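You operate a simulated robot arm through the tools that you are given. There is no shell and no other tool. Be economical: measure what you need, move in short steps, check, and stop when the job is done.

You run a simulated two-armed robot. Do the job below in one go: nothing can be reset, and whatever is moved stays where it is left.

JOB
Clamp the fabric at the circle, triangle and heart so that each gauge shows 100 N.
Fine: read the gauge, lay the clamp that makes up the rest on that stud and fire it with only fabric under its jaw; leave the other clamps.

Only the result counts: the job must be done as asked and must still hold three seconds after the hand-in. Knocking over, shifting, dropping, spilling or breaking anything else fails it.

ROBOT AND FRAMES
Two 7-joint arms with two-finger parallel grippers on one trunk, on a base that drives. Base frame: it is fixed to the floor where the robot stands at the start and does not move with it; the origin is under the middle of the robot, x ahead of it, y to its left, z up. Units: m, degrees, N and s.
The left shoulder is at the start at [0.05, 0.187, 1.16], the right one opposite. With the tool pointing down near the work surface each hand reaches from about 0.1 to 0.66 m from the robot's upright axis, wherever it stands, measured 20 degrees to its own side. Places, roughly: gauge with the circle [1.2, -0.3, 0.9]; gauge with the heart [0.9, -0.3, 1.1]; gauge with the triangle [0.9, -0.3, 0.9]; stud by the circle [1.2, 0.1, 0.9]; stud by the heart [0.9, -0.2, 0.9]; stud by the triangle [0.9, 0.1, 0.9]. Payload 3.43 kg a hand.
The TCP of each hand is the grasp point between the finger pads, 0.03 m short of the fingertips. In the tool frame z runs along the fingers and y along their closing line. The gripper opens to 0.094 m. The fingers are 0.028 m wide and 0.01 m thick; the gripper's body (0.05 by 0.096 m) begins 0.055 m behind the TCP.
Orientation is that of the tool frame in the base frame, as [roll, pitch, yaw] about the fixed x, y, z axes, in that order (R = Rz(yaw) Ry(pitch) Rx(roll)). With the fingers straight down and closing along the base's y, the tool's x points along the base's -x, its y along +y and its z along -z.

CONTROLS
- The arms move only by the tool nudge_tool. It takes "left_targets", "right_targets" or both (then of equal length, played together; a hand with none holds still); each is a list that holds one entry, the list of rows, each a list of 7 numbers: the shift along the tool's x, y, z in m, then the turn, a rotation vector about the tool's x, y, z in rad, then the opening, from 0 (shut) to 1 (fully open). In form: [[[dx, dy, dz, rx, ry, rz, hand], ...]]. A call has 1 to 10 rows; each row is the pose to reach, as a shift and turn from the pose commanded when the call began, along the tool's axes at that moment. Rows are played at 5 a second. More than 0.05 m and 8.6 degrees between two rows, or a gripper value outside its range, and nothing of the call is played. Where a pose cannot be reached the arm comes as near as it can. A force on the tool above 40 N (or 10 N above the force at the start of the call, whichever is more), or a blocked arm, ends the call early, and 0.2 s more pass. The fingers move at their own pace (about 0.153 m/s each) and stop on an object; they squeeze with about 35 N. The grip force told is the motor's: it shows also when the fingers shut on nothing. Time passes only in rows, and 0.2 s behind the last, so rows that repeat a pose let the fingers close. The reply holds the time, the measured pose of the TCP, the force on the tool along the base axes, the opening and the grip force, in the units named above and with some noise, with the torque about the TCP (base axes, N m) and any sound that the robot's microphone picked up.
- Cameras (640 x 400 px; columns grow to the right, rows downward): "scene" is now at [0.1495, 0.0066, 1.3419]; the picture's right is [0.08, -1.00, 0.00], its down [-0.38, -0.03, -0.92] and it looks along [0.92, 0.07, -0.38] (base axes); focal length 249 px, centre (320, 200). "left" rides on the left gripper at [0.076, -0.014, -0.102] in its tool frame; the picture's right is [0.18, 0.98, 0.00], its down [-0.75, 0.14, -0.64] and it looks along [-0.63, 0.12, 0.77] (tool axes); focal length 243 px, centre (320, 200). "right" rides on the right gripper at [0.076, 0.014, -0.103] in its tool frame; the picture's right is [-0.18, 0.98, 0.00], its down [-0.75, -0.14, -0.64] and it looks along [-0.63, -0.12, 0.77] (tool axes); focal length 243 px, centre (320, 200). There is no depth. A picture from a camera that has moved, and an enlarged one, comes with that camera's place and axes in the base frame and with its lens.
- get_image(camera): a new picture of that camera. No time passes.
- slide_trunk(by): slides the trunk up (or, below 0, down) by that many m; the arms and the scene camera ride with it, the base frame stays. It gives what a move gives, with no picture.
- drive_base(legs): drives the robot by 1 to 6 legs, each [ahead, left, turn to the left] in m, m and degrees, along the robot's own axes; the way and the turn of a leg run together, so that a leg with both is an arc; at most 1.5 m and 180 degrees a leg. The arms and the cameras ride along, it lands a little off, and it stops where it bumps. It gives what a move gives.
- turn_head(pan, tilt): turns the head with the scene camera to pan (to the left, within 80 degrees either way) and tilt (down, from -29 to 69), counted from straight ahead of the robot. It gives what a move gives.
- inspect(camera, box): a new picture of the part [left, top, right, bottom] of that camera's present view, enlarged. No time passes.
- job_done(): hands the job in; it is judged then, once.

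Work in short steps. Places have to be worked out from the pictures, the camera data and where the tool is seen: move nearer, look again, correct. Check each grasp and each placing, and mend what went wrong. You have 120 turns and 100 pictures in all, those below and enlarged ones among them. Open the grippers and draw the arms clear of the work before you hand the job in, unless the task says otherwise; then end with one line.

The tools are called after "Request:" by a JSON object that holds its "name" and its "arguments". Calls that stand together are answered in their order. nudge_tool: Moves the arms, as the interface text tells. Its arguments: {"type":"object","properties":{"left_targets":{"type":"array"},"right_targets":{"type":"array"}},"required":[]} The other tools are called the same way: slide_trunk (by) slides the trunk up or down; drive_base (legs) drives the base; turn_head (pan, tilt) turns the head that bears the scene camera; get_image (camera) takes a picture; inspect (camera, box) takes an enlarged picture of a part of a camera's view; job_done () hands the job in.

At the start:

```text
time: 0.0
left_ee_pos: [0.4384, 0.1574, 1.2171]
left_tool_rot: [179.9, 0.0, 180.0]
left_force: [0.2, -0.6, 0.6]
left_moment: [-0.01, -0.01, 0.03]
left_opening: 0.094
left_gripper_force: 0.0
right_ee_pos: [0.3688, -0.1614, 1.1335]
right_tool_rot: [-180.0, 0.1, 179.9]
right_force: [-0.4, 0.2, 0.5]
right_moment: [0.03, 0.01, 0.02]
right_opening: 0.0941
right_gripper_force: 0.0
trunk travel left (down, up): [-0.375, 0.057]
robot x, y, heading: [-0.0026, 0.0013, -0.1]
head pan, tilt: [4.4, 22.5]
```

scene: 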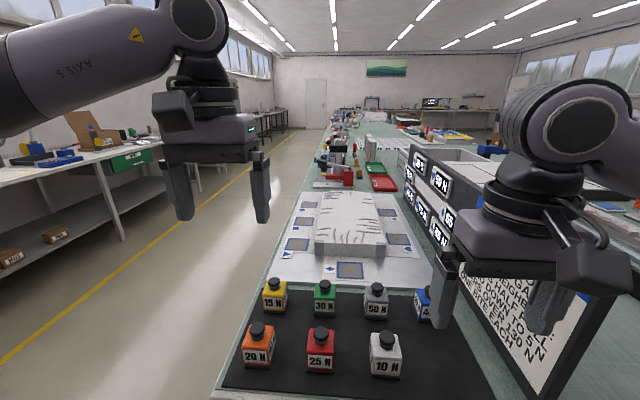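
right: 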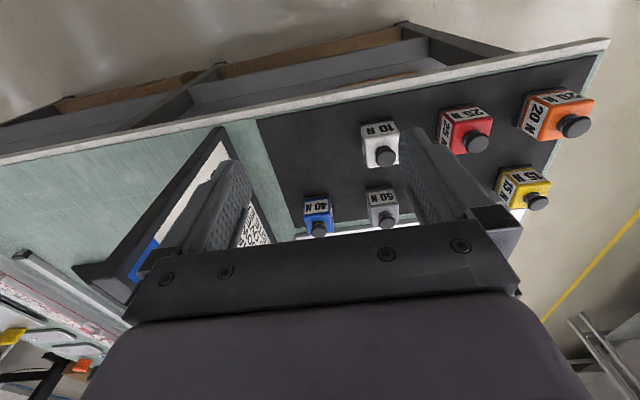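
left: 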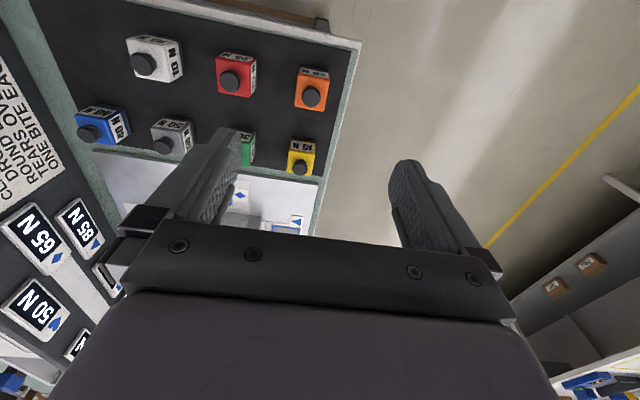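

The seven clamps stand on the dark mat and the gauges and notice board are on the right. I enlarge these to read them.

Request:
{"name": "inspect", "arguments": {"camera": "scene", "box": [390, 130, 480, 260]}}

Request:
{"name": "inspect", "arguments": {"camera": "scene", "box": [440, 230, 620, 400]}}

Request:
{"name": "inspect", "arguments": {"camera": "scene", "box": [250, 170, 450, 295]}}

```text
3.08 times, centred on (435, 195) of scene
camera zoom: at [0.1495, 0.0066, 1.3419], right [0.08, -1.0, 0.0], down [-0.38, -0.03, -0.92], along [0.92, 0.07, -0.38], focal length 767 px, centre (-34, 215)
```

zoom: 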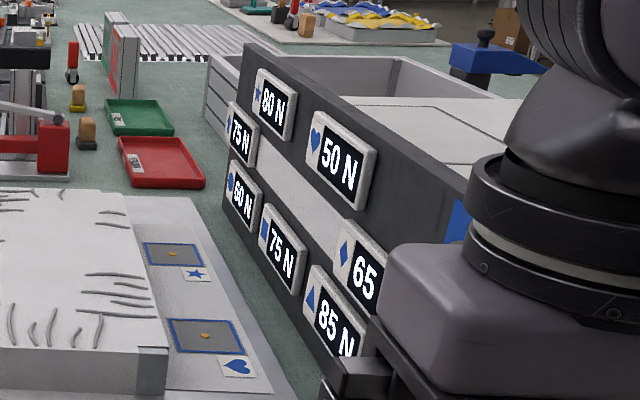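

```text
2.35 times, centred on (530, 315) of scene
camera zoom: at [0.1495, 0.0066, 1.3419], right [0.08, -1.0, 0.0], down [-0.38, -0.03, -0.92], along [0.92, 0.07, -0.38], focal length 586 px, centre (-174, -71)
```

zoom: 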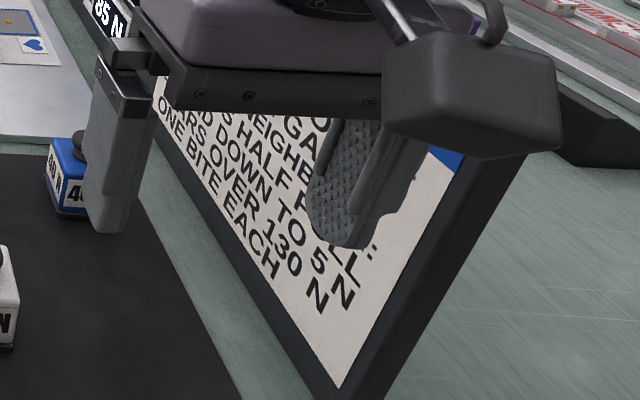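

```text
3.20 times, centred on (350, 232) of scene
camera zoom: at [0.1495, 0.0066, 1.3419], right [0.08, -1.0, 0.0], down [-0.38, -0.03, -0.92], along [0.92, 0.07, -0.38], focal length 798 px, centre (224, 96)
```

zoom: 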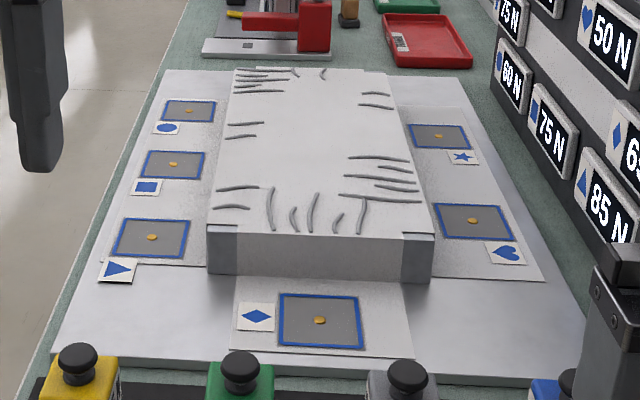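

The right hand hides the notice. I lift that hand and bring it back toward the robot, then read again.

Request:
{"name": "nudge_tool", "arguments": {"right_targets": [[[0, 0, -0.05, 0, 0, 0, 1], [0.03, -0.02, -0.09, 0, 0, 0, 1], [0.06, -0.05, -0.12, 0, 0, 0, 1], [0.08, -0.08, -0.15, 0, 0, 0, 1], [0.1, -0.12, -0.18, 0, 0, 0, 1], [0.1, -0.16, -0.2, 0, 0, 0, 1]]]}}

Request:
{"name": "turn_head", "arguments": {"pan": -15, "tilt": 35}}

Request:
{"name": "get_image", "arguments": {"camera": "scene"}}

```text
refused: row 2 steps farther than a row can; nothing moved
```

```text
time: 0.8
left_ee_pos: [0.4381, 0.1578, 1.218]
left_tool_rot: [-180.0, 0.0, -180.0]
left_force: [0.1, 0.1, -0.3]
left_moment: [0.01, -0.01, 0.04]
left_opening: 0.0942
left_gripper_force: 0.0
right_ee_pos: [0.3702, -0.1624, 1.133]
right_tool_rot: [180.0, 0.0, 179.9]
right_force: [-0.2, -0.2, -0.6]
right_moment: [0.01, 0.0, 0.0]
right_opening: 0.0941
right_gripper_force: 0.1
trunk travel left (down, up): [-0.375, 0.057]
robot x, y, heading: [0.0005, -0.002, -0.1]
head pan, tilt: [-15.0, 35.0]
```

```text
93 pictures are left
camera scene: at [0.1422, -0.0233, 1.3222], right [-0.26, -0.97, 0.0], down [-0.55, 0.15, -0.82], along [0.79, -0.21, -0.57], focal length 249 px, centre (320, 200)
```

scene: 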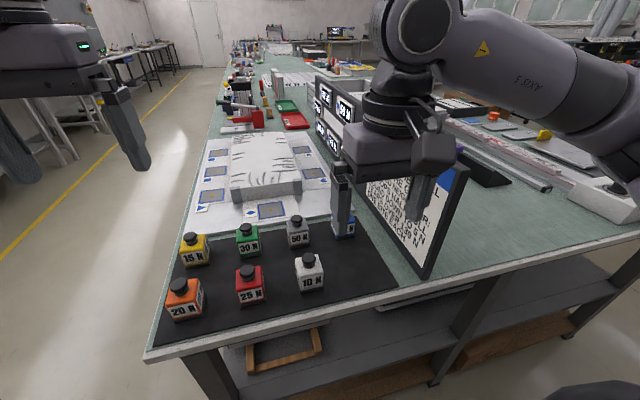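

The move was too long between rows. I repeat it with smaller steps.

Request:
{"name": "nudge_tool", "arguments": {"right_targets": [[[0, 0, -0.045, 0, 0, 0, 1], [0.02, -0.02, -0.075, 0, 0, 0, 1], [0.04, -0.04, -0.105, 0, 0, 0, 1], [0.06, -0.06, -0.135, 0, 0, 0, 1], [0.08, -0.08, -0.165, 0, 0, 0, 1], [0.1, -0.1, -0.195, 0, 0, 0, 1], [0.12, -0.13, -0.22, 0, 0, 0, 1], [0.14, -0.16, -0.24, 0, 0, 0, 1]]]}}

Request:
{"name": "inspect", "arguments": {"camera": "scene", "box": [300, 60, 480, 280]}}

```text
time: 2.6
left_ee_pos: [0.4377, 0.1566, 1.2171]
left_tool_rot: [180.0, 0.0, -179.9]
left_force: [-0.1, -0.1, 0.6]
left_moment: [0.01, -0.01, -0.01]
left_opening: 0.094
left_gripper_force: 0.0
right_ee_pos: [0.2697, -0.2691, 1.3205]
right_tool_rot: [179.9, 0.0, -179.9]
right_force: [-0.5, 0.3, -0.3]
right_moment: [0.03, 0.01, -0.03]
right_opening: 0.0939
right_gripper_force: 0.2
right hand out of reach, approached as far as the arm can: row 6, 7, 8
trunk travel left (down, up): [-0.375, 0.057]
robot x, y, heading: [-0.0018, 0.0049, 0.2]
head pan, tilt: [-15.0, 35.0]
```

```text
1.82 times, centred on (390, 170) of scene
camera zoom: at [0.1419, -0.0239, 1.3222], right [-0.26, -0.97, 0.0], down [-0.55, 0.15, -0.82], along [0.79, -0.21, -0.57], focal length 453 px, centre (193, 254)
```

zoom: 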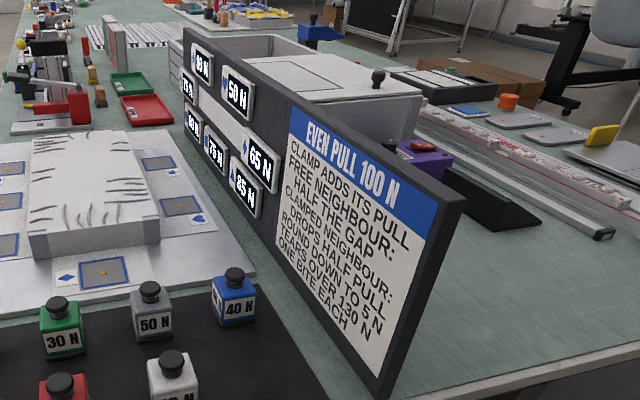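

Request:
{"name": "inspect", "arguments": {"camera": "scene", "box": [370, 110, 450, 240]}}

Request:
{"name": "inspect", "arguments": {"camera": "scene", "box": [340, 75, 390, 130]}}

Request:
{"name": "inspect", "arguments": {"camera": "scene", "box": [180, 120, 340, 230]}}

```text
3.08 times, centred on (410, 175) of scene
camera zoom: at [0.1419, -0.0239, 1.3222], right [-0.26, -0.97, 0.0], down [-0.55, 0.15, -0.82], along [0.79, -0.21, -0.57], focal length 767 px, centre (43, 277)
```

zoom: 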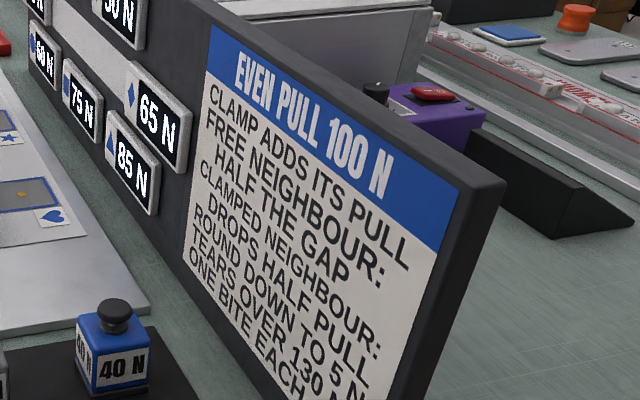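

```text
7.27 times, centred on (365, 102) of scene
camera zoom: at [0.1419, -0.0239, 1.3222], right [-0.26, -0.97, 0.0], down [-0.55, 0.15, -0.82], along [0.79, -0.21, -0.57], focal length 1812 px, centre (-7, 909)
```

zoom: 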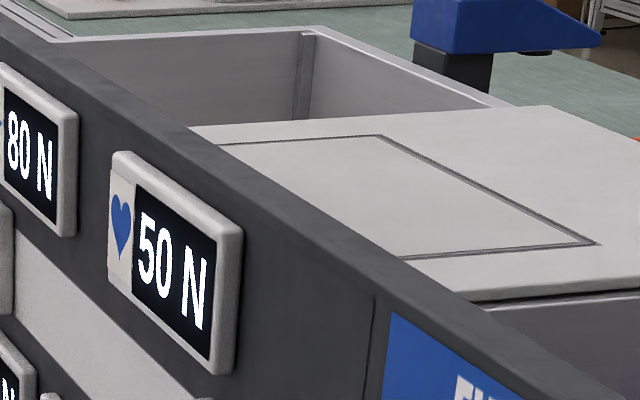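

```text
3.64 times, centred on (260, 175) of scene
camera zoom: at [0.1419, -0.0239, 1.3222], right [-0.26, -0.97, 0.0], down [-0.55, 0.15, -0.82], along [0.79, -0.21, -0.57], focal length 906 px, centre (538, 291)
```

zoom: 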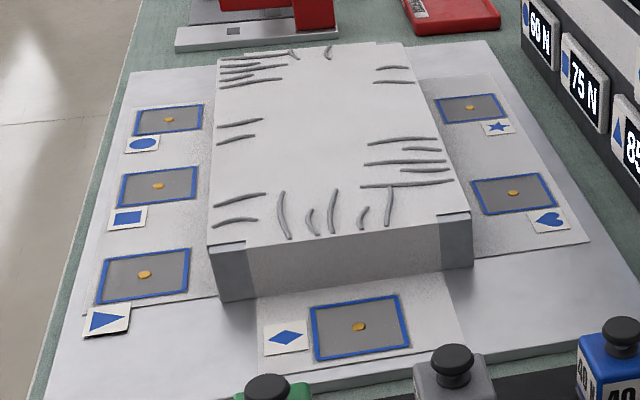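

The notice gives the rule: aim for 100 N, and a clamp adds its own pull. The readings are circle 60, triangle 85 and heart 50, so they need 40 N, 15 N and 50 N. None of the three are neighbours on the ring. I look down to see how close the base stands to the table.

Request:
{"name": "turn_head", "arguments": {"pan": 0, "tilt": 69}}

Request:
{"name": "get_image", "arguments": {"camera": "scene"}}

Request:
{"name": "inspect", "arguments": {"camera": "scene", "box": [220, 0, 460, 150]}}

```text
time: 3.6
left_ee_pos: [0.4379, 0.158, 1.2174]
left_tool_rot: [-180.0, -0.1, 180.0]
left_force: [0.3, 0.7, -1.2]
left_moment: [0.0, -0.03, 0.03]
left_opening: 0.0936
left_gripper_force: 0.1
right_ee_pos: [0.27, -0.2673, 1.3193]
right_tool_rot: [180.0, 0.0, 179.8]
right_force: [0.3, -0.4, -0.1]
right_moment: [0.03, 0.04, -0.02]
right_opening: 0.0937
right_gripper_force: 0.1
trunk travel left (down, up): [-0.375, 0.057]
robot x, y, heading: [-0.0028, 0.0006, -0.2]
head pan, tilt: [0.0, 68.8]
```

```text
88 pictures are left
camera scene: at [0.1131, -0.0006, 1.2785], right [0.0, -1.0, 0.0], down [-0.93, 0.0, -0.36], along [0.36, 0.0, -0.93], focal length 249 px, centre (320, 200)
```

scene: 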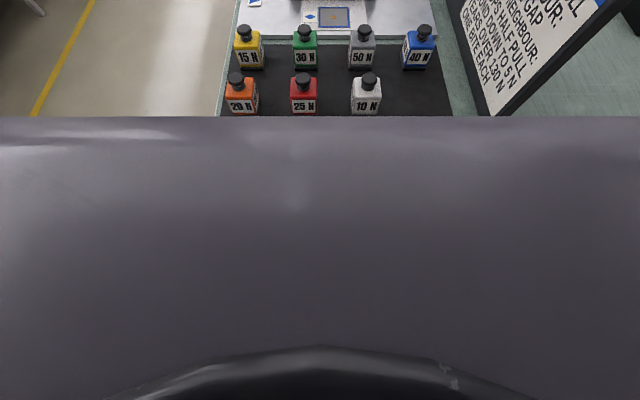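

```text
2.67 times, centred on (340, 75) of scene
camera zoom: at [0.1131, -0.0006, 1.2785], right [0.0, -1.0, 0.0], down [-0.93, 0.0, -0.36], along [0.36, 0.0, -0.93], focal length 665 px, centre (267, 533)
```

zoom: 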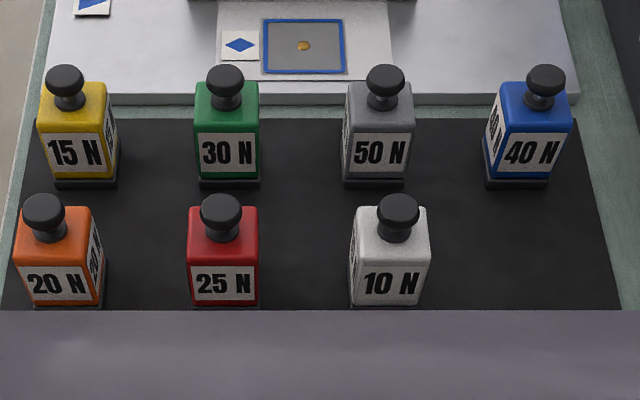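

The base isn't visible from here. I enlarge the clamps in the left hand's view to see their shape and jaw.

Request:
{"name": "inspect", "arguments": {"camera": "left", "box": [60, 20, 350, 190]}}

Request:
{"name": "inspect", "arguments": {"camera": "scene", "box": [230, 20, 330, 80]}}

```text
2.21 times, centred on (205, 105) of left
camera zoom: at [0.3613, 0.142, 1.3204], right [-0.18, 0.98, 0.0], down [0.75, 0.14, 0.64], along [0.63, 0.12, -0.77], focal length 535 px, centre (574, 410)
```

zoom: 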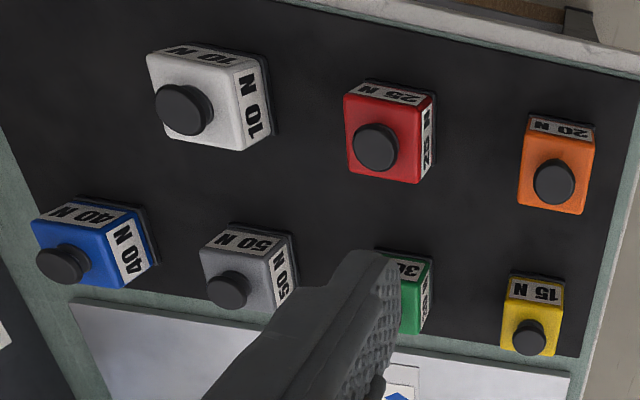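

```text
6.40 times, centred on (280, 50) of scene
camera zoom: at [0.1131, -0.0006, 1.2785], right [0.0, -1.0, 0.0], down [-0.93, 0.0, -0.36], along [0.36, 0.0, -0.93], focal length 1595 px, centre (576, 1160)
```

zoom: 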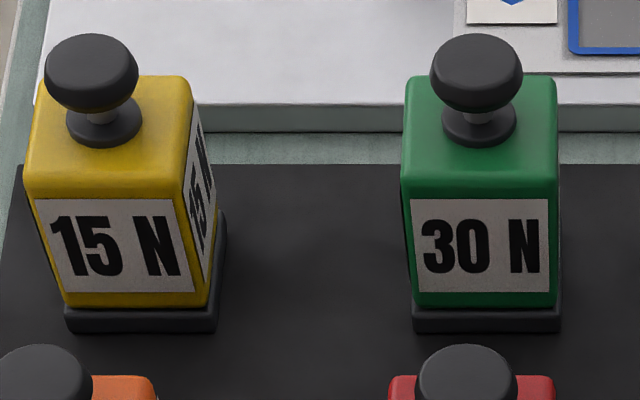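

The clamps are plain square blocks with a knob on top. The far studs are out of reach from here, so I test how far the base can come forward, in a small step.

Request:
{"name": "drive_base", "arguments": {"legs": [[0.08, 0, 0]]}}

```text
time: 4.7
left_ee_pos: [0.5163, 0.1575, 1.2174]
left_tool_rot: [180.0, 0.0, -180.0]
left_force: [-0.1, -0.6, 0.3]
left_moment: [0.01, 0.04, -0.02]
left_opening: 0.094
left_gripper_force: 0.0
right_ee_pos: [0.3485, -0.2681, 1.32]
right_tool_rot: [179.9, 0.0, 180.0]
right_force: [0.5, -0.9, 0.4]
right_moment: [-0.03, -0.01, 0.01]
right_opening: 0.094
right_gripper_force: 0.0
trunk travel left (down, up): [-0.375, 0.057]
robot x, y, heading: [0.0757, 0.0031, -0.2]
head pan, tilt: [0.0, 68.8]
```

No bump so far, so I go a little further.

Request:
{"name": "drive_base", "arguments": {"legs": [[0.06, 0, 0]]}}

Request:
{"name": "get_image", "arguments": {"camera": "scene"}}

Request:
{"name": "get_image", "arguments": {"camera": "left"}}

```text
time: 5.6
left_ee_pos: [0.5769, 0.1574, 1.2175]
left_tool_rot: [-180.0, 0.0, -180.0]
left_force: [0.2, 0.2, 0.0]
left_moment: [-0.02, -0.01, 0.03]
left_opening: 0.094
left_gripper_force: 0.1
right_ee_pos: [0.4094, -0.2675, 1.3191]
right_tool_rot: [-180.0, 0.0, -179.9]
right_force: [0.7, -0.3, -0.4]
right_moment: [0.01, 0.05, 0.02]
right_opening: 0.0941
right_gripper_force: 0.1
trunk travel left (down, up): [-0.375, 0.057]
robot x, y, heading: [0.1355, -0.0003, -0.2]
head pan, tilt: [0.0, 68.8]
```

```text
84 pictures are left
camera scene: at [0.2513, -0.0005, 1.2783], right [0.0, -1.0, 0.0], down [-0.93, 0.0, -0.36], along [0.36, 0.0, -0.93], focal length 249 px, centre (320, 200)
```

scene: 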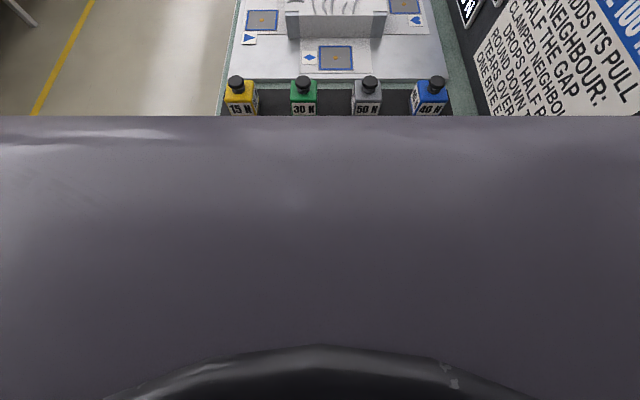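

```text
83 pictures are left
camera left: at [0.4995, 0.1423, 1.3202], right [-0.19, 0.98, 0.0], down [0.75, 0.14, 0.64], along [0.63, 0.12, -0.77], focal length 243 px, centre (320, 200)
```

left: 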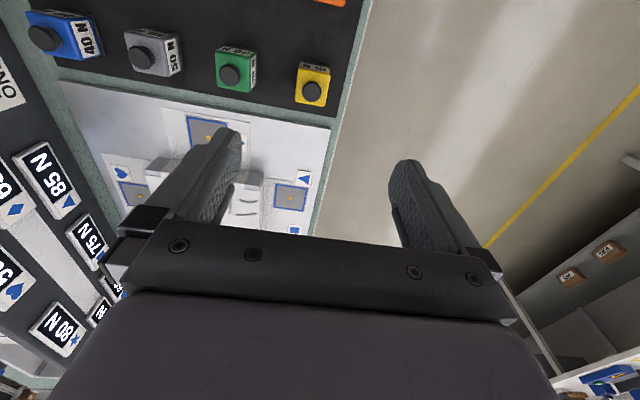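

The base clears the table here and the back-row clamps are well in reach. From the parallax, the clamp bodies are about 0.053 m wide and centred near x 0.613, with the top at about 0.915 and the mat at about 0.86. I bring the left hand over the 15 N clamp and the right hand over the 50 N clamp.

Request:
{"name": "nudge_tool", "arguments": {"left_targets": [[[-0.004, 0, 0.02, 0, 0, 0, 1], [-0.008, 0, 0.04, 0, 0, 0, 1], [-0.012, 0, 0.06, 0, 0, 0, 1], [-0.016, -0.005, 0.08, 0, 0, 0, 1], [-0.02, -0.005, 0.1, 0, 0, 0, 1], [-0.024, -0.005, 0.12, 0, 0, 0, 1], [-0.028, -0.005, 0.14, 0, 0, 0, 1], [-0.032, -0.005, 0.16, 0, 0, 0, 1], [-0.036, -0.005, 0.175, 0, 0, 0, 1], [-0.036, -0.005, 0.19, 0, 0, 0, 1]]], "right_targets": [[[-0.025, 0.025, 0.02, 0, 0, 0, 1], [-0.05, 0.045, 0.04, 0, 0, 0, 1], [-0.075, 0.065, 0.06, 0, 0, 0, 1], [-0.1, 0.085, 0.085, 0, 0, 0, 1], [-0.125, 0.11, 0.11, 0, 0, 0, 1], [-0.15, 0.135, 0.14, 0, 0, 0, 1], [-0.175, 0.155, 0.17, 0, 0, 0, 1], [-0.19, 0.175, 0.2, 0, 0, 0, 1], [-0.2, 0.175, 0.245, 0, 0, 0, 1], [-0.2, 0.175, 0.285, 0, 0, 0, 1]]]}}

Request:
{"name": "get_image", "arguments": {"camera": "left"}}

Request:
{"name": "get_image", "arguments": {"camera": "right"}}

```text
time: 7.8
left_ee_pos: [0.6136, 0.1601, 1.0297]
left_tool_rot: [-179.5, 0.0, -179.7]
left_force: [-0.2, 1.1, 0.4]
left_moment: [0.0, 0.0, 0.01]
left_opening: 0.0942
left_gripper_force: 0.0
right_ee_pos: [0.6154, -0.0861, 1.0577]
right_tool_rot: [-179.5, 2.4, -179.8]
right_force: [0.4, -1.3, 0.1]
right_moment: [0.01, -0.02, -0.02]
right_opening: 0.0941
right_gripper_force: 0.2
trunk travel left (down, up): [-0.375, 0.057]
robot x, y, heading: [0.1394, 0.0033, 0.4]
head pan, tilt: [0.0, 68.8]
```

```text
82 pictures are left
camera left: at [0.5366, 0.1447, 1.1331], right [-0.19, 0.98, -0.01], down [0.75, 0.15, 0.64], along [0.63, 0.11, -0.77], focal length 243 px, centre (320, 200)
```

left: 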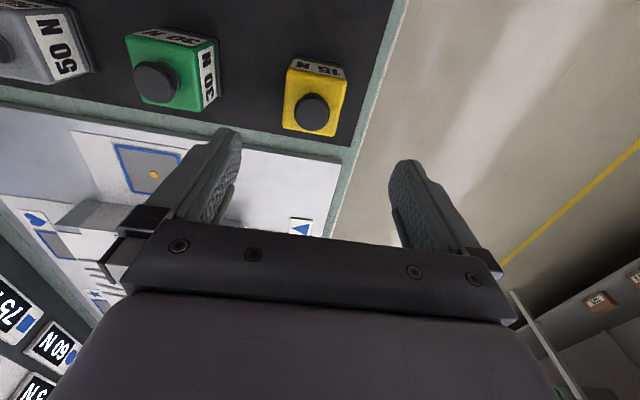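

```text
81 pictures are left
camera right: at [0.5341, -0.0721, 1.1579], right [0.18, 0.98, 0.0], down [0.73, -0.13, 0.67], along [0.66, -0.12, -0.74], focal length 243 px, centre (320, 200)
```

right: 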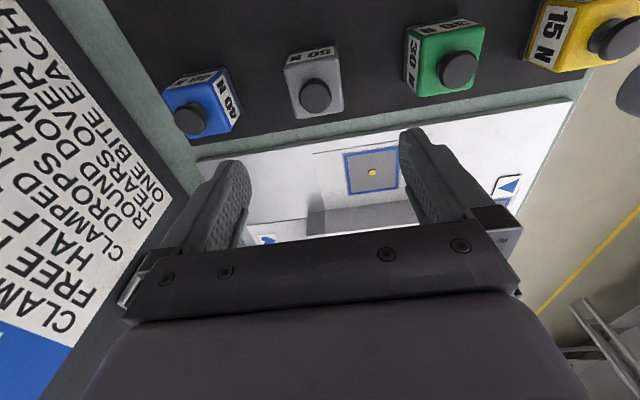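

The knobs put the 15 N clamp at about (0.611, 0.150) and the 50 N clamp at about (0.611, -0.090). I lower both hands part way, let them settle and read the true poses.

Request:
{"name": "nudge_tool", "arguments": {"left_targets": [[[0.003, -0.01, 0.02, 0, 0, 0, 1], [0.003, -0.01, 0.04, 0, 0, 0, 1], [0.003, -0.01, 0.04, 0, 0, 0, 1], [0.003, -0.01, 0.04, 0, 0, 0, 1]]], "right_targets": [[[0, -0.004, 0.02, 0, 0, 0, 1], [0, -0.004, 0.04, 0, 0, 0, 1], [0, -0.004, 0.04, 0, 0, 0, 1], [0, -0.004, 0.04, 0, 0, 0, 1]]]}}

Request:
{"name": "get_image", "arguments": {"camera": "left"}}

Request:
{"name": "get_image", "arguments": {"camera": "right"}}

```text
time: 9.0
left_ee_pos: [0.608, 0.1538, 0.9838]
left_tool_rot: [-179.3, 0.1, -179.7]
left_force: [0.8, 0.5, 0.3]
left_moment: [-0.03, 0.02, -0.01]
left_opening: 0.0941
left_gripper_force: 0.0
right_ee_pos: [0.6238, -0.0803, 1.0497]
right_tool_rot: [-179.2, 7.2, -179.0]
right_force: [0.4, 0.1, -0.4]
right_moment: [0.02, 0.01, 0.02]
right_opening: 0.0939
right_gripper_force: 0.0
trunk travel left (down, up): [-0.375, 0.057]
robot x, y, heading: [0.1406, -0.0013, 0.3]
head pan, tilt: [0.0, 68.8]
stopped in row 4 (right hand): the arm was blocked; the commanded pose is now the measured one
```

```text
80 pictures are left
camera left: at [0.5303, 0.14, 1.088], right [-0.19, 0.98, -0.01], down [0.75, 0.15, 0.64], along [0.63, 0.11, -0.77], focal length 243 px, centre (320, 200)
```

left: 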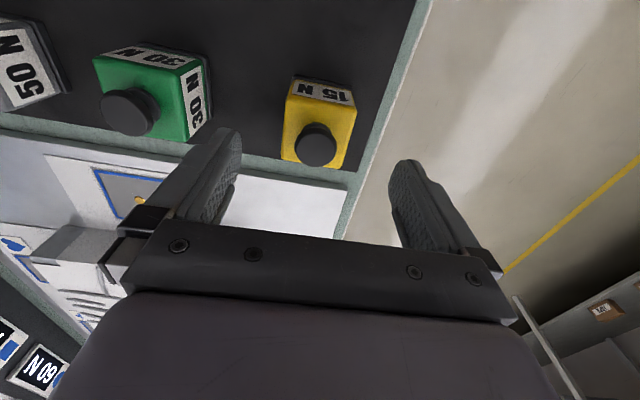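

```text
79 pictures are left
camera right: at [0.5336, -0.0668, 1.1419], right [0.17, 0.99, 0.01], down [0.67, -0.12, 0.73], along [0.73, -0.11, -0.68], focal length 243 px, centre (320, 200)
```

right: 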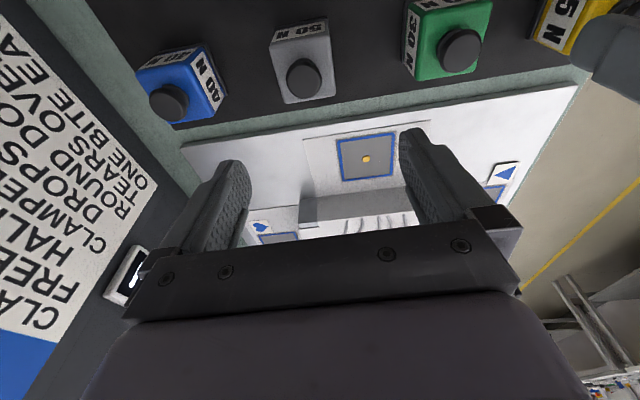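

The right arm is blocked somewhere above the hand. I look at it with the head camera before moving it.

Request:
{"name": "turn_head", "arguments": {"pan": -30, "tilt": 40}}

Request:
{"name": "get_image", "arguments": {"camera": "scene"}}

```text
time: 10.0
left_ee_pos: [0.6082, 0.1529, 0.9845]
left_tool_rot: [-179.2, 0.1, -179.9]
left_force: [-1.5, -1.0, 0.0]
left_moment: [0.0, -0.02, 0.0]
left_opening: 0.0939
left_gripper_force: 0.1
right_ee_pos: [0.6235, -0.0807, 1.047]
right_tool_rot: [-179.3, 7.0, -179.1]
right_force: [-0.2, 0.2, -0.5]
right_moment: [0.0, -0.01, 0.02]
right_opening: 0.0938
right_gripper_force: 0.0
trunk travel left (down, up): [-0.375, 0.057]
robot x, y, heading: [0.1378, 0.0015, -0.0]
head pan, tilt: [-30.0, 40.0]
```

```text
78 pictures are left
camera scene: at [0.2683, -0.0296, 1.3151], right [-0.5, -0.87, 0.01], down [-0.56, 0.31, -0.77], along [0.66, -0.39, -0.64], focal length 249 px, centre (320, 200)
```

scene: 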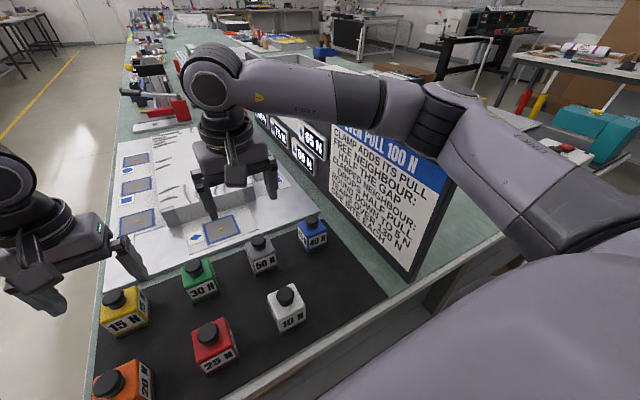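

The right elbow hangs over the notice board, so that arm must not go lower here. I lift and withdraw it. Meanwhile the left hand, which is clear, goes down over the 15 N clamp.

Request:
{"name": "nudge_tool", "arguments": {"right_targets": [[[0, 0, -0.03, 0, 0, 0, 1], [0.0, 0, -0.06, 0, 0, 0, 1], [0.02, 0, -0.09, 0, 0, 0, 1], [0.04, 0, -0.12, 0, 0, 0, 1], [0.07, -0.01, -0.15, 0, 0, 0, 1], [0.1, -0.02, -0.17, 0, 0, 0, 1], [0.13, -0.04, -0.19, 0, 0, 0, 1], [0.16, -0.06, -0.21, 0, 0, 0, 1]]], "left_targets": [[[-0.003, -0.003, 0.01, 0, 0, 0, 1], [-0.003, -0.003, 0.02, 0, 0, 0, 1], [-0.003, -0.003, 0.03, 0, 0, 0, 1], [-0.003, -0.003, 0.04, 0, 0, 0, 1], [-0.003, -0.003, 0.05, 0, 0, 0, 1], [-0.003, -0.003, 0.06, 0, 0, 0, 1], [-0.003, -0.003, 0.07, 0, 0, 0, 1], [-0.003, -0.003, 0.07, 0, 0, 0, 1]]]}}

Request:
{"name": "get_image", "arguments": {"camera": "left"}}

Request:
{"name": "get_image", "arguments": {"camera": "scene"}}

```text
time: 11.8
left_ee_pos: [0.6093, 0.1401, 0.9173]
left_tool_rot: [179.9, 0.1, -179.7]
left_force: [-0.1, 0.3, 0.4]
left_moment: [0.02, 0.0, 0.04]
left_opening: 0.0938
left_gripper_force: 0.0
right_ee_pos: [0.4391, -0.1551, 1.2325]
right_tool_rot: [179.9, 6.1, -179.6]
right_force: [0.7, 0.4, -0.1]
right_moment: [-0.01, -0.03, -0.01]
right_opening: 0.094
right_gripper_force: 0.1
trunk travel left (down, up): [-0.375, 0.057]
robot x, y, heading: [0.1387, 0.0005, 0.0]
head pan, tilt: [-30.0, 40.0]
```

```text
77 pictures are left
camera left: at [0.5329, 0.125, 1.0206], right [-0.19, 0.98, 0.0], down [0.75, 0.14, 0.64], along [0.63, 0.12, -0.77], focal length 243 px, centre (320, 200)
```

left: 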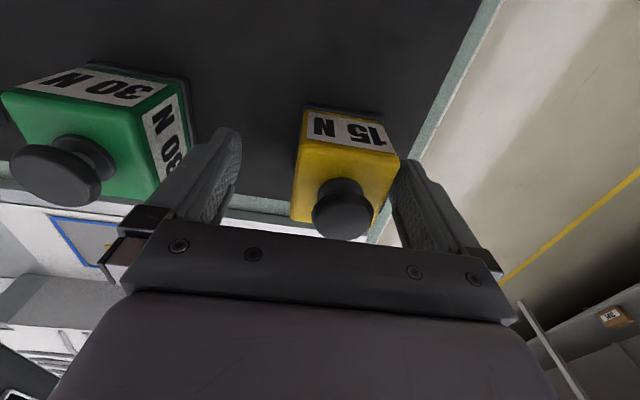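

```text
76 pictures are left
camera scene: at [0.2678, -0.0429, 1.3146], right [-0.5, -0.87, 0.0], down [-0.56, 0.32, -0.77], along [0.66, -0.38, -0.64], focal length 249 px, centre (320, 200)
```

scene: 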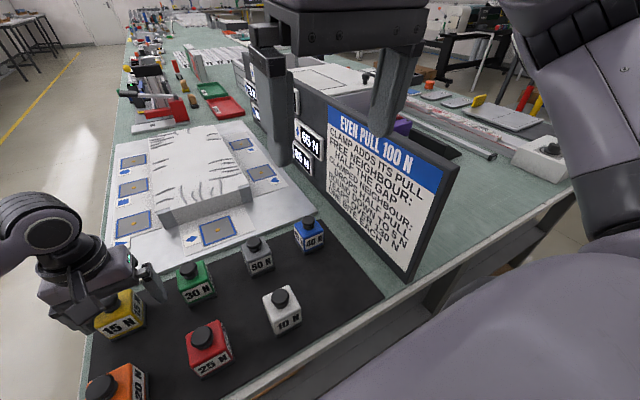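

The hand sits about 0.011 m to the right of the clamp's centre. I correct sideways, then lower to about 0.905 and close gently.

Request:
{"name": "nudge_tool", "arguments": {"left_targets": [[[-0.001, 0.006, 0, 0, 0, 0, 1], [-0.001, 0.011, 0.0, 0, 0, 0, 1], [-0.001, 0.011, 0.006, 0, 0, 0, 1], [-0.001, 0.011, 0.012, 0, 0, 0, 1], [-0.001, 0.011, 0.012, 0, 0, 0, 1]]]}}

Request:
{"name": "get_image", "arguments": {"camera": "left"}}

```text
time: 13.0
left_ee_pos: [0.6119, 0.1536, 0.9043]
left_tool_rot: [-180.0, 0.1, -179.8]
left_force: [-0.1, -0.8, 0.0]
left_moment: [0.02, 0.01, 0.01]
left_opening: 0.0941
left_gripper_force: 0.2
right_ee_pos: [0.4402, -0.1556, 1.2325]
right_tool_rot: [-180.0, 6.1, -179.6]
right_force: [-0.6, -0.6, -0.2]
right_moment: [0.0, 0.01, -0.02]
right_opening: 0.0939
right_gripper_force: 0.0
trunk travel left (down, up): [-0.375, 0.057]
robot x, y, heading: [0.137, 0.0002, 0.0]
head pan, tilt: [-30.0, 40.0]
```

```text
75 pictures are left
camera left: at [0.535, 0.1369, 1.0083], right [-0.19, 0.98, 0.0], down [0.75, 0.14, 0.64], along [0.63, 0.12, -0.77], focal length 243 px, centre (320, 200)
```

left: 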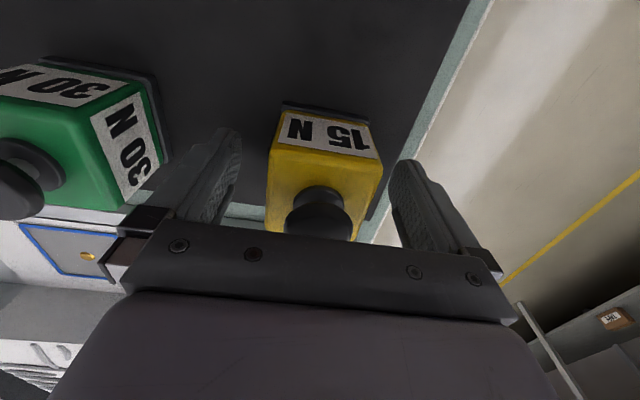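

The clamp is between the pads. I close the hand and then lift a little.

Request:
{"name": "nudge_tool", "arguments": {"left_targets": [[[0, 0, 0, 0, 0, 0, 0], [0, 0, 0, 0, 0, 0, 0], [0, 0, 0, 0, 0, 0, 0], [0, 0, -0.02, 0, 0, 0, 0], [0, 0, -0.05, 0, 0, 0, 0], [0, 0, -0.08, 0, 0, 0, 0], [0, 0, -0.11, 0, 0, 0, 0], [0, 0, -0.11, 0, 0, 0, 0]]]}}

Request:
{"name": "get_image", "arguments": {"camera": "left"}}

```text
time: 14.8
left_ee_pos: [0.6135, 0.1521, 1.0146]
left_tool_rot: [179.9, 0.1, -179.8]
left_force: [0.3, -0.1, -2.5]
left_moment: [-0.04, 0.02, 0.0]
left_opening: 0.0544
left_gripper_force: 34.9
right_ee_pos: [0.4417, -0.156, 1.233]
right_tool_rot: [180.0, 5.9, -179.7]
right_force: [-0.6, -0.4, 0.2]
right_moment: [-0.03, 0.0, 0.01]
right_opening: 0.0939
right_gripper_force: 0.0
trunk travel left (down, up): [-0.375, 0.057]
robot x, y, heading: [0.1391, 0.0017, 0.3]
head pan, tilt: [-30.0, 40.0]
```

```text
74 pictures are left
camera left: at [0.5373, 0.1378, 1.1179], right [-0.19, 0.98, 0.0], down [0.75, 0.14, 0.64], along [0.63, 0.12, -0.77], focal length 243 px, centre (320, 200)
```

left: 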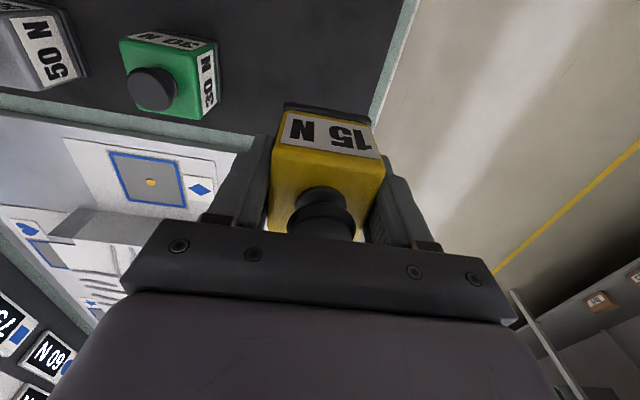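

The 15 N clamp is held firmly. I raise it and draw it in, then drive round to the table's left side: back, left, ahead, and turn to face the table.

Request:
{"name": "nudge_tool", "arguments": {"left_targets": [[[0.01, 0, -0.03, 0, 0, 0, 0], [0.03, 0, -0.06, 0, 0, 0, 0], [0.06, 0, -0.09, 0, 0, 0, 0], [0.09, 0, -0.11, 0, 0, 0, 0], [0.12, 0, -0.13, 0, 0, 0, 0]]]}}

Request:
{"name": "drive_base", "arguments": {"legs": [[-0.12, 0, 0], [0, 0.75, 0], [0.85, 0, 0], [0, 0, -90]]}}

Request:
{"name": "turn_head", "arguments": {"pan": 0, "tilt": 45}}

Request:
{"name": "get_image", "arguments": {"camera": "scene"}}

```text
time: 16.0
left_ee_pos: [0.4903, 0.1527, 1.1452]
left_tool_rot: [179.9, 0.0, -179.8]
left_force: [-1.0, 0.3, -2.2]
left_moment: [0.03, -0.01, -0.05]
left_opening: 0.0539
left_gripper_force: 35.5
right_ee_pos: [0.4408, -0.1561, 1.2329]
right_tool_rot: [-180.0, 6.0, -179.6]
right_force: [-0.6, 0.5, -0.3]
right_moment: [0.03, 0.0, 0.01]
right_opening: 0.0938
right_gripper_force: 0.1
trunk travel left (down, up): [-0.375, 0.057]
robot x, y, heading: [0.135, -0.0017, -0.1]
head pan, tilt: [-30.0, 40.0]
```

```text
time: 31.9
left_ee_pos: [1.0223, 0.4189, 1.145]
left_tool_rot: [180.0, 0.0, 90.7]
left_force: [0.2, 0.5, -3.0]
left_moment: [-0.02, -0.01, 0.0]
left_opening: 0.0542
left_gripper_force: 35.3
right_ee_pos: [0.7135, 0.4675, 1.2322]
right_tool_rot: [-180.0, 6.0, 91.0]
right_force: [0.2, 0.0, -0.1]
right_moment: [0.03, 0.0, -0.01]
right_opening: 0.094
right_gripper_force: 0.0
trunk travel left (down, up): [-0.375, 0.057]
robot x, y, heading: [0.8661, 0.7735, -89.8]
head pan, tilt: [-30.0, 40.0]
```

```text
time: 32.8
left_ee_pos: [1.0243, 0.4197, 1.1457]
left_tool_rot: [-179.9, 0.0, 90.7]
left_force: [-0.1, 0.6, -3.0]
left_moment: [0.02, 0.03, -0.01]
left_opening: 0.054
left_gripper_force: 34.9
right_ee_pos: [0.7138, 0.4658, 1.2328]
right_tool_rot: [179.9, 6.0, 90.9]
right_force: [-0.3, 0.3, 0.3]
right_moment: [0.01, -0.01, 0.05]
right_opening: 0.0938
right_gripper_force: 0.0
trunk travel left (down, up): [-0.375, 0.057]
robot x, y, heading: [0.8665, 0.7718, -89.3]
head pan, tilt: [0.0, 45.0]
```

```text
73 pictures are left
camera scene: at [0.8674, 0.6315, 1.3073], right [-1.0, -0.01, 0.0], down [-0.01, 0.71, -0.71], along [0.01, -0.71, -0.71], focal length 249 px, centre (320, 200)
```

scene: 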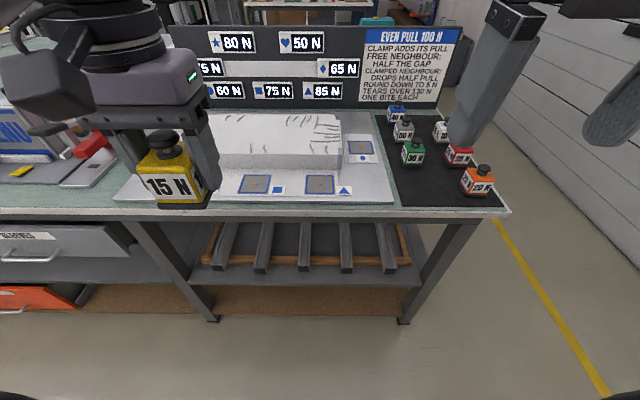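

This is a clear overview: the table edge lies at y ≈ 0.22 and the triangle stud at about (0.876, 0.135). I drive nearer and sideways so the left hand comes in front of it.

Request:
{"name": "drive_base", "arguments": {"legs": [[0.2, 0.0, 0], [0, -0.148, 0]]}}

Request:
{"name": "get_image", "arguments": {"camera": "scene"}}

Request:
{"name": "get_image", "arguments": {"camera": "left"}}

```text
time: 36.0
left_ee_pos: [0.8777, 0.2182, 1.1448]
left_tool_rot: [-180.0, -0.1, 90.7]
left_force: [-0.7, 0.6, -2.9]
left_moment: [-0.01, -0.05, 0.01]
left_opening: 0.0539
left_gripper_force: 34.9
right_ee_pos: [0.5678, 0.2657, 1.2314]
right_tool_rot: [179.9, 6.0, 90.9]
right_force: [0.4, -1.5, 1.0]
right_moment: [0.05, -0.02, 0.0]
right_opening: 0.0941
right_gripper_force: 0.1
trunk travel left (down, up): [-0.375, 0.057]
robot x, y, heading: [0.7226, 0.5722, -89.4]
head pan, tilt: [0.0, 45.0]
```

```text
72 pictures are left
camera scene: at [0.7218, 0.4301, 1.3073], right [-1.0, -0.01, 0.0], down [-0.01, 0.71, -0.71], along [0.01, -0.71, -0.71], focal length 249 px, centre (320, 200)
```

scene: 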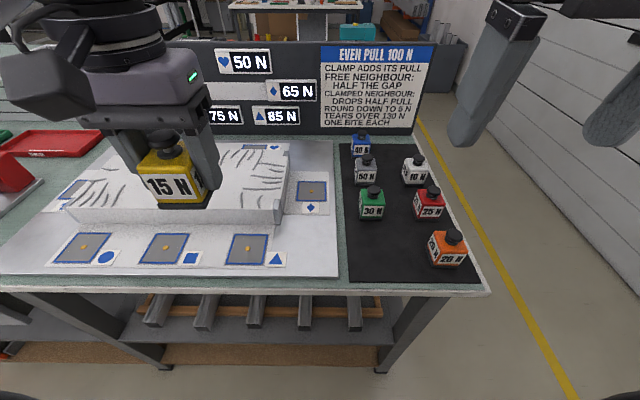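

```text
71 pictures are left
camera left: at [0.861, 0.294, 1.2482], right [0.98, 0.2, 0.0], down [0.15, -0.75, 0.64], along [0.13, -0.63, -0.77], focal length 243 px, centre (320, 200)
```

left: 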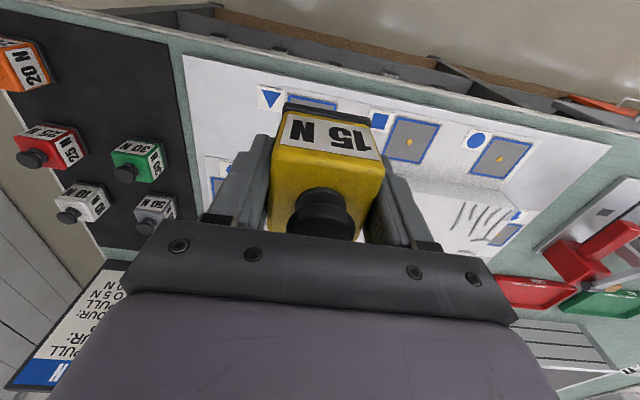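

Now I enlarge the triangle pad and the other pads to get the studs' places and see what lies on the fabric.

Request:
{"name": "inspect", "arguments": {"camera": "scene", "box": [50, 215, 300, 285]}}

Request:
{"name": "inspect", "arguments": {"camera": "scene", "box": [220, 220, 300, 275]}}

```text
2.56 times, centred on (175, 250) of scene
camera zoom: at [0.7218, 0.4301, 1.3073], right [-1.0, -0.01, 0.0], down [-0.01, 0.71, -0.71], along [0.01, -0.71, -0.71], focal length 638 px, centre (691, 72)
```

zoom: 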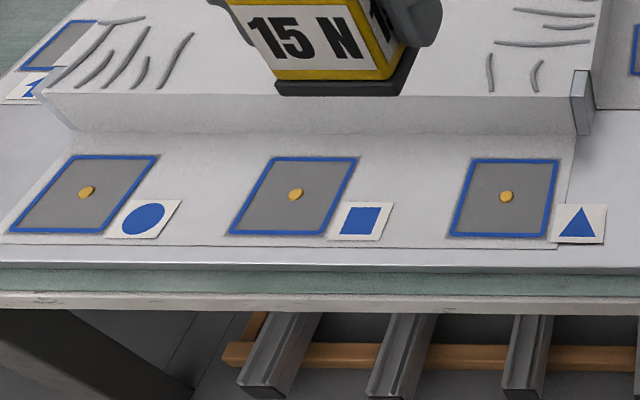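

```text
7.27 times, centred on (260, 248) of scene
camera zoom: at [0.7218, 0.4301, 1.3073], right [-1.0, -0.01, 0.0], down [-0.01, 0.71, -0.71], along [0.01, -0.71, -0.71], focal length 1812 px, centre (756, -146)
```

zoom: 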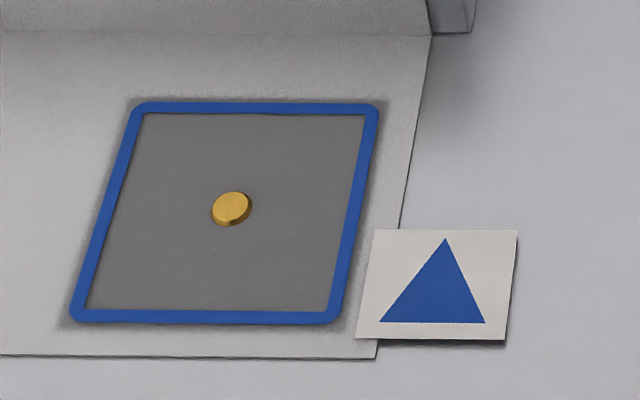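

The triangle stud is at about (0.875, 0.139, 0.875) and the circle stud at about (1.211, 0.140). The card only overlaps the fabric edge, clear of the jaw. I bring the clamp above the triangle stud.

Request:
{"name": "nudge_tool", "arguments": {"left_targets": [[[-0.015, -0.001, 0.03, 0, 0, 0, 0], [-0.03, -0.002, 0.06, 0, 0, 0, 0], [-0.045, -0.003, 0.09, 0, 0, 0, 0], [-0.06, -0.003, 0.12, 0, 0, 0, 0], [-0.079, -0.003, 0.145, 0, 0, 0, 0], [-0.079, -0.003, 0.165, 0, 0, 0, 0], [-0.079, -0.003, 0.165, 0, 0, 0, 0]]]}}

Request:
{"name": "get_image", "arguments": {"camera": "scene"}}

Request:
{"name": "get_image", "arguments": {"camera": "left"}}

```text
time: 37.6
left_ee_pos: [0.8752, 0.1378, 0.9798]
left_tool_rot: [-180.0, 0.0, 90.7]
left_force: [0.5, -0.9, -2.7]
left_moment: [0.01, -0.03, -0.01]
left_opening: 0.054
left_gripper_force: 35.4
right_ee_pos: [0.5685, 0.2655, 1.2326]
right_tool_rot: [180.0, 6.0, 90.9]
right_force: [-0.4, -0.5, -0.2]
right_moment: [0.0, 0.03, -0.04]
right_opening: 0.0941
right_gripper_force: 0.3
trunk travel left (down, up): [-0.375, 0.057]
robot x, y, heading: [0.7225, 0.5696, -89.4]
head pan, tilt: [0.0, 45.0]
```

```text
68 pictures are left
camera scene: at [0.722, 0.43, 1.3073], right [-1.0, -0.01, 0.0], down [-0.01, 0.71, -0.71], along [0.01, -0.71, -0.71], focal length 249 px, centre (320, 200)
```

scene: 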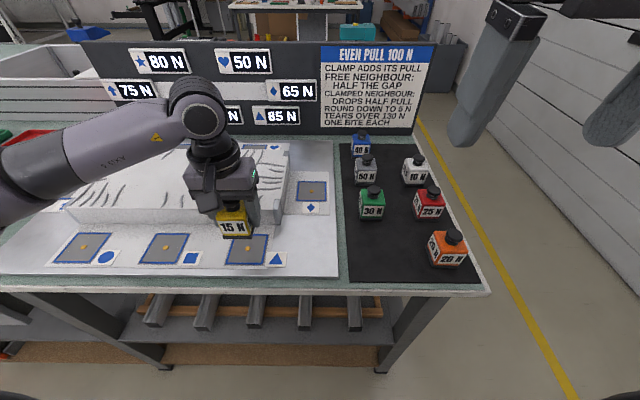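

```text
67 pictures are left
camera left: at [0.859, 0.2137, 1.083], right [0.98, 0.2, 0.0], down [0.15, -0.75, 0.64], along [0.12, -0.63, -0.77], focal length 243 px, centre (320, 200)
```

left: 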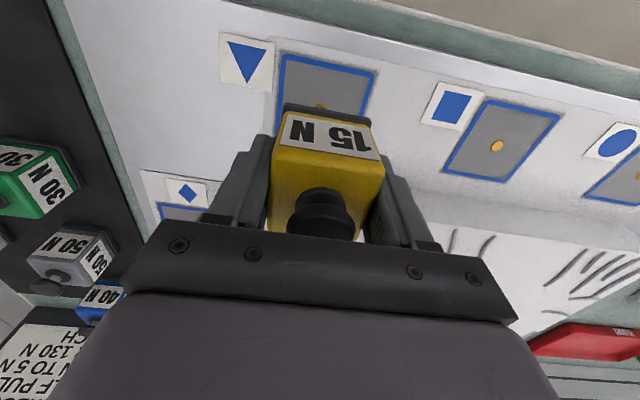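

The alignment looks right within a few millimetres. I lower the clamp slowly toward the fabric.

Request:
{"name": "nudge_tool", "arguments": {"left_targets": [[[0, 0, 0.02, 0, 0, 0, 0], [0, 0, 0.04, 0, 0, 0, 0], [0, 0, 0.047, 0, 0, 0, 0], [0, 0, 0.051, 0, 0, 0, 0], [0, 0, 0.051, 0, 0, 0, 0]]]}}

Request:
{"name": "inspect", "arguments": {"camera": "scene", "box": [180, 180, 300, 280]}}

Request:
{"name": "inspect", "arguments": {"camera": "left", "box": [200, 10, 420, 240]}}

```text
time: 38.8
left_ee_pos: [0.8757, 0.1387, 0.9288]
left_tool_rot: [-180.0, -0.1, 90.7]
left_force: [-0.2, -1.0, -2.2]
left_moment: [0.0, 0.02, -0.02]
left_opening: 0.0541
left_gripper_force: 35.0
right_ee_pos: [0.5683, 0.2656, 1.2327]
right_tool_rot: [-180.0, 6.1, 90.9]
right_force: [-0.2, 1.0, -0.8]
right_moment: [-0.01, -0.03, -0.01]
right_opening: 0.0942
right_gripper_force: 0.1
trunk travel left (down, up): [-0.375, 0.057]
robot x, y, heading: [0.7243, 0.5742, -89.4]
head pan, tilt: [0.0, 45.0]
```

```text
4.00 times, centred on (240, 230) of scene
camera zoom: at [0.7221, 0.4301, 1.3073], right [-1.0, -0.01, 0.0], down [-0.01, 0.71, -0.71], along [0.01, -0.71, -0.71], focal length 997 px, centre (640, 80)
```

zoom: 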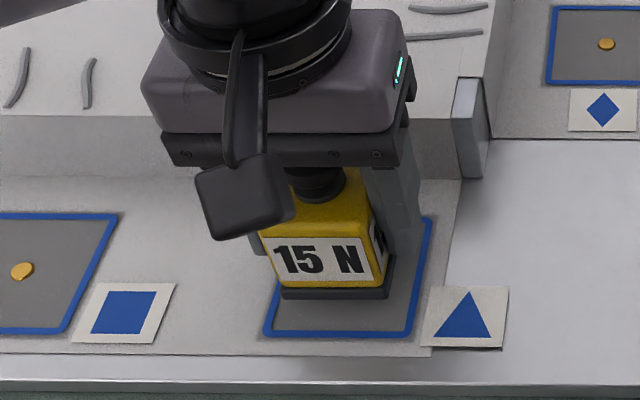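

```text
1.74 times, centred on (310, 125) of left
camera zoom: at [0.8588, 0.214, 1.0321], right [0.98, 0.2, 0.0], down [0.15, -0.75, 0.64], along [0.13, -0.63, -0.77], focal length 422 px, centre (337, 330)
```

zoom: 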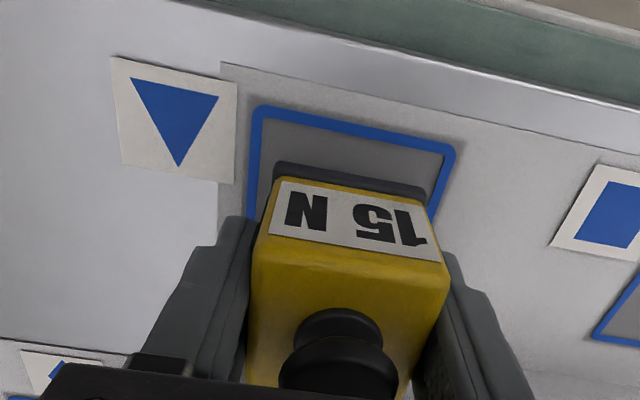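

The clamp is well within the pad and centred to a few millimetres. I lower in fine steps until the force shows contact.

Request:
{"name": "nudge_tool", "arguments": {"left_targets": [[[0, 0, 0.002, 0, 0, 0, 0], [0, 0, 0.004, 0, 0, 0, 0], [0, 0, 0.006, 0, 0, 0, 0], [0, 0, 0.008, 0, 0, 0, 0], [0, 0, 0.009, 0, 0, 0, 0], [0, 0, 0.009, 0, 0, 0, 0]]]}}

```text
time: 40.2
left_ee_pos: [0.8747, 0.1406, 0.9206]
left_tool_rot: [180.0, 0.1, 90.6]
left_force: [-0.4, -1.0, -1.9]
left_moment: [0.03, -0.03, 0.0]
left_opening: 0.0541
left_gripper_force: 34.5
right_ee_pos: [0.5681, 0.265, 1.2328]
right_tool_rot: [-180.0, 6.0, 90.9]
right_force: [-0.1, -0.4, -0.3]
right_moment: [0.02, 0.0, 0.02]
right_opening: 0.0941
right_gripper_force: 0.0
trunk travel left (down, up): [-0.375, 0.057]
robot x, y, heading: [0.7186, 0.5701, -89.1]
head pan, tilt: [0.0, 45.0]
```

No contact yet, so I go on downward in small steps.

Request:
{"name": "nudge_tool", "arguments": {"left_targets": [[[0, 0, 0.002, 0, 0, 0, 0], [0, 0, 0.004, 0, 0, 0, 0], [0, 0, 0.005, 0, 0, 0, 0], [0, 0, 0.006, 0, 0, 0, 0], [0, 0, 0.006, 0, 0, 0, 0]]]}}

Request:
{"name": "inspect", "arguments": {"camera": "scene", "box": [180, 180, 300, 280]}}

```text
time: 41.4
left_ee_pos: [0.8753, 0.139, 0.9144]
left_tool_rot: [179.9, 0.0, 90.7]
left_force: [-0.2, 0.4, -2.4]
left_moment: [-0.03, -0.01, 0.01]
left_opening: 0.054
left_gripper_force: 35.0
right_ee_pos: [0.5684, 0.2662, 1.2338]
right_tool_rot: [-180.0, 6.0, 90.9]
right_force: [0.3, -0.7, -0.1]
right_moment: [0.02, 0.01, 0.03]
right_opening: 0.0941
right_gripper_force: 0.2
trunk travel left (down, up): [-0.375, 0.057]
robot x, y, heading: [0.7245, 0.5681, -89.6]
head pan, tilt: [0.0, 45.0]
```

```text
4.00 times, centred on (240, 230) of scene
camera zoom: at [0.7221, 0.4301, 1.3073], right [-1.0, -0.01, 0.0], down [-0.01, 0.71, -0.71], along [0.01, -0.71, -0.71], focal length 997 px, centre (640, 80)
```

zoom: 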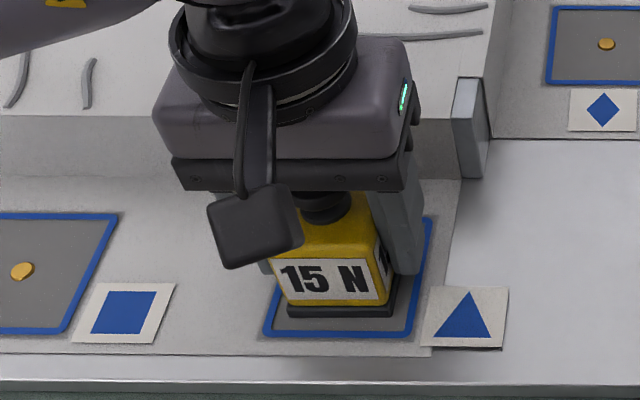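

It is now nearly down and centred. I continue the last millimetres.

Request:
{"name": "nudge_tool", "arguments": {"left_targets": [[[0, 0, 0.001, 0, 0, 0, 0], [0, 0, 0.002, 0, 0, 0, 0], [0, 0, 0.003, 0, 0, 0, 0], [0, 0, 0.004, 0, 0, 0, 0], [0, 0, 0.005, 0, 0, 0, 0], [0, 0, 0.006, 0, 0, 0, 0], [0, 0, 0.006, 0, 0, 0, 0]]]}}

```text
time: 43.0
left_ee_pos: [0.8752, 0.14, 0.9108]
left_tool_rot: [-179.8, 0.4, 90.7]
left_force: [3.2, -1.0, 26.4]
left_moment: [-0.16, -0.13, -0.06]
left_opening: 0.0545
left_gripper_force: 35.1
right_ee_pos: [0.5682, 0.2673, 1.2322]
right_tool_rot: [179.9, 6.1, 90.9]
right_force: [0.1, 0.3, -0.2]
right_moment: [0.0, -0.02, 0.0]
right_opening: 0.0939
right_gripper_force: 0.1
trunk travel left (down, up): [-0.375, 0.057]
robot x, y, heading: [0.722, 0.5708, -89.5]
head pan, tilt: [0.0, 45.0]
```

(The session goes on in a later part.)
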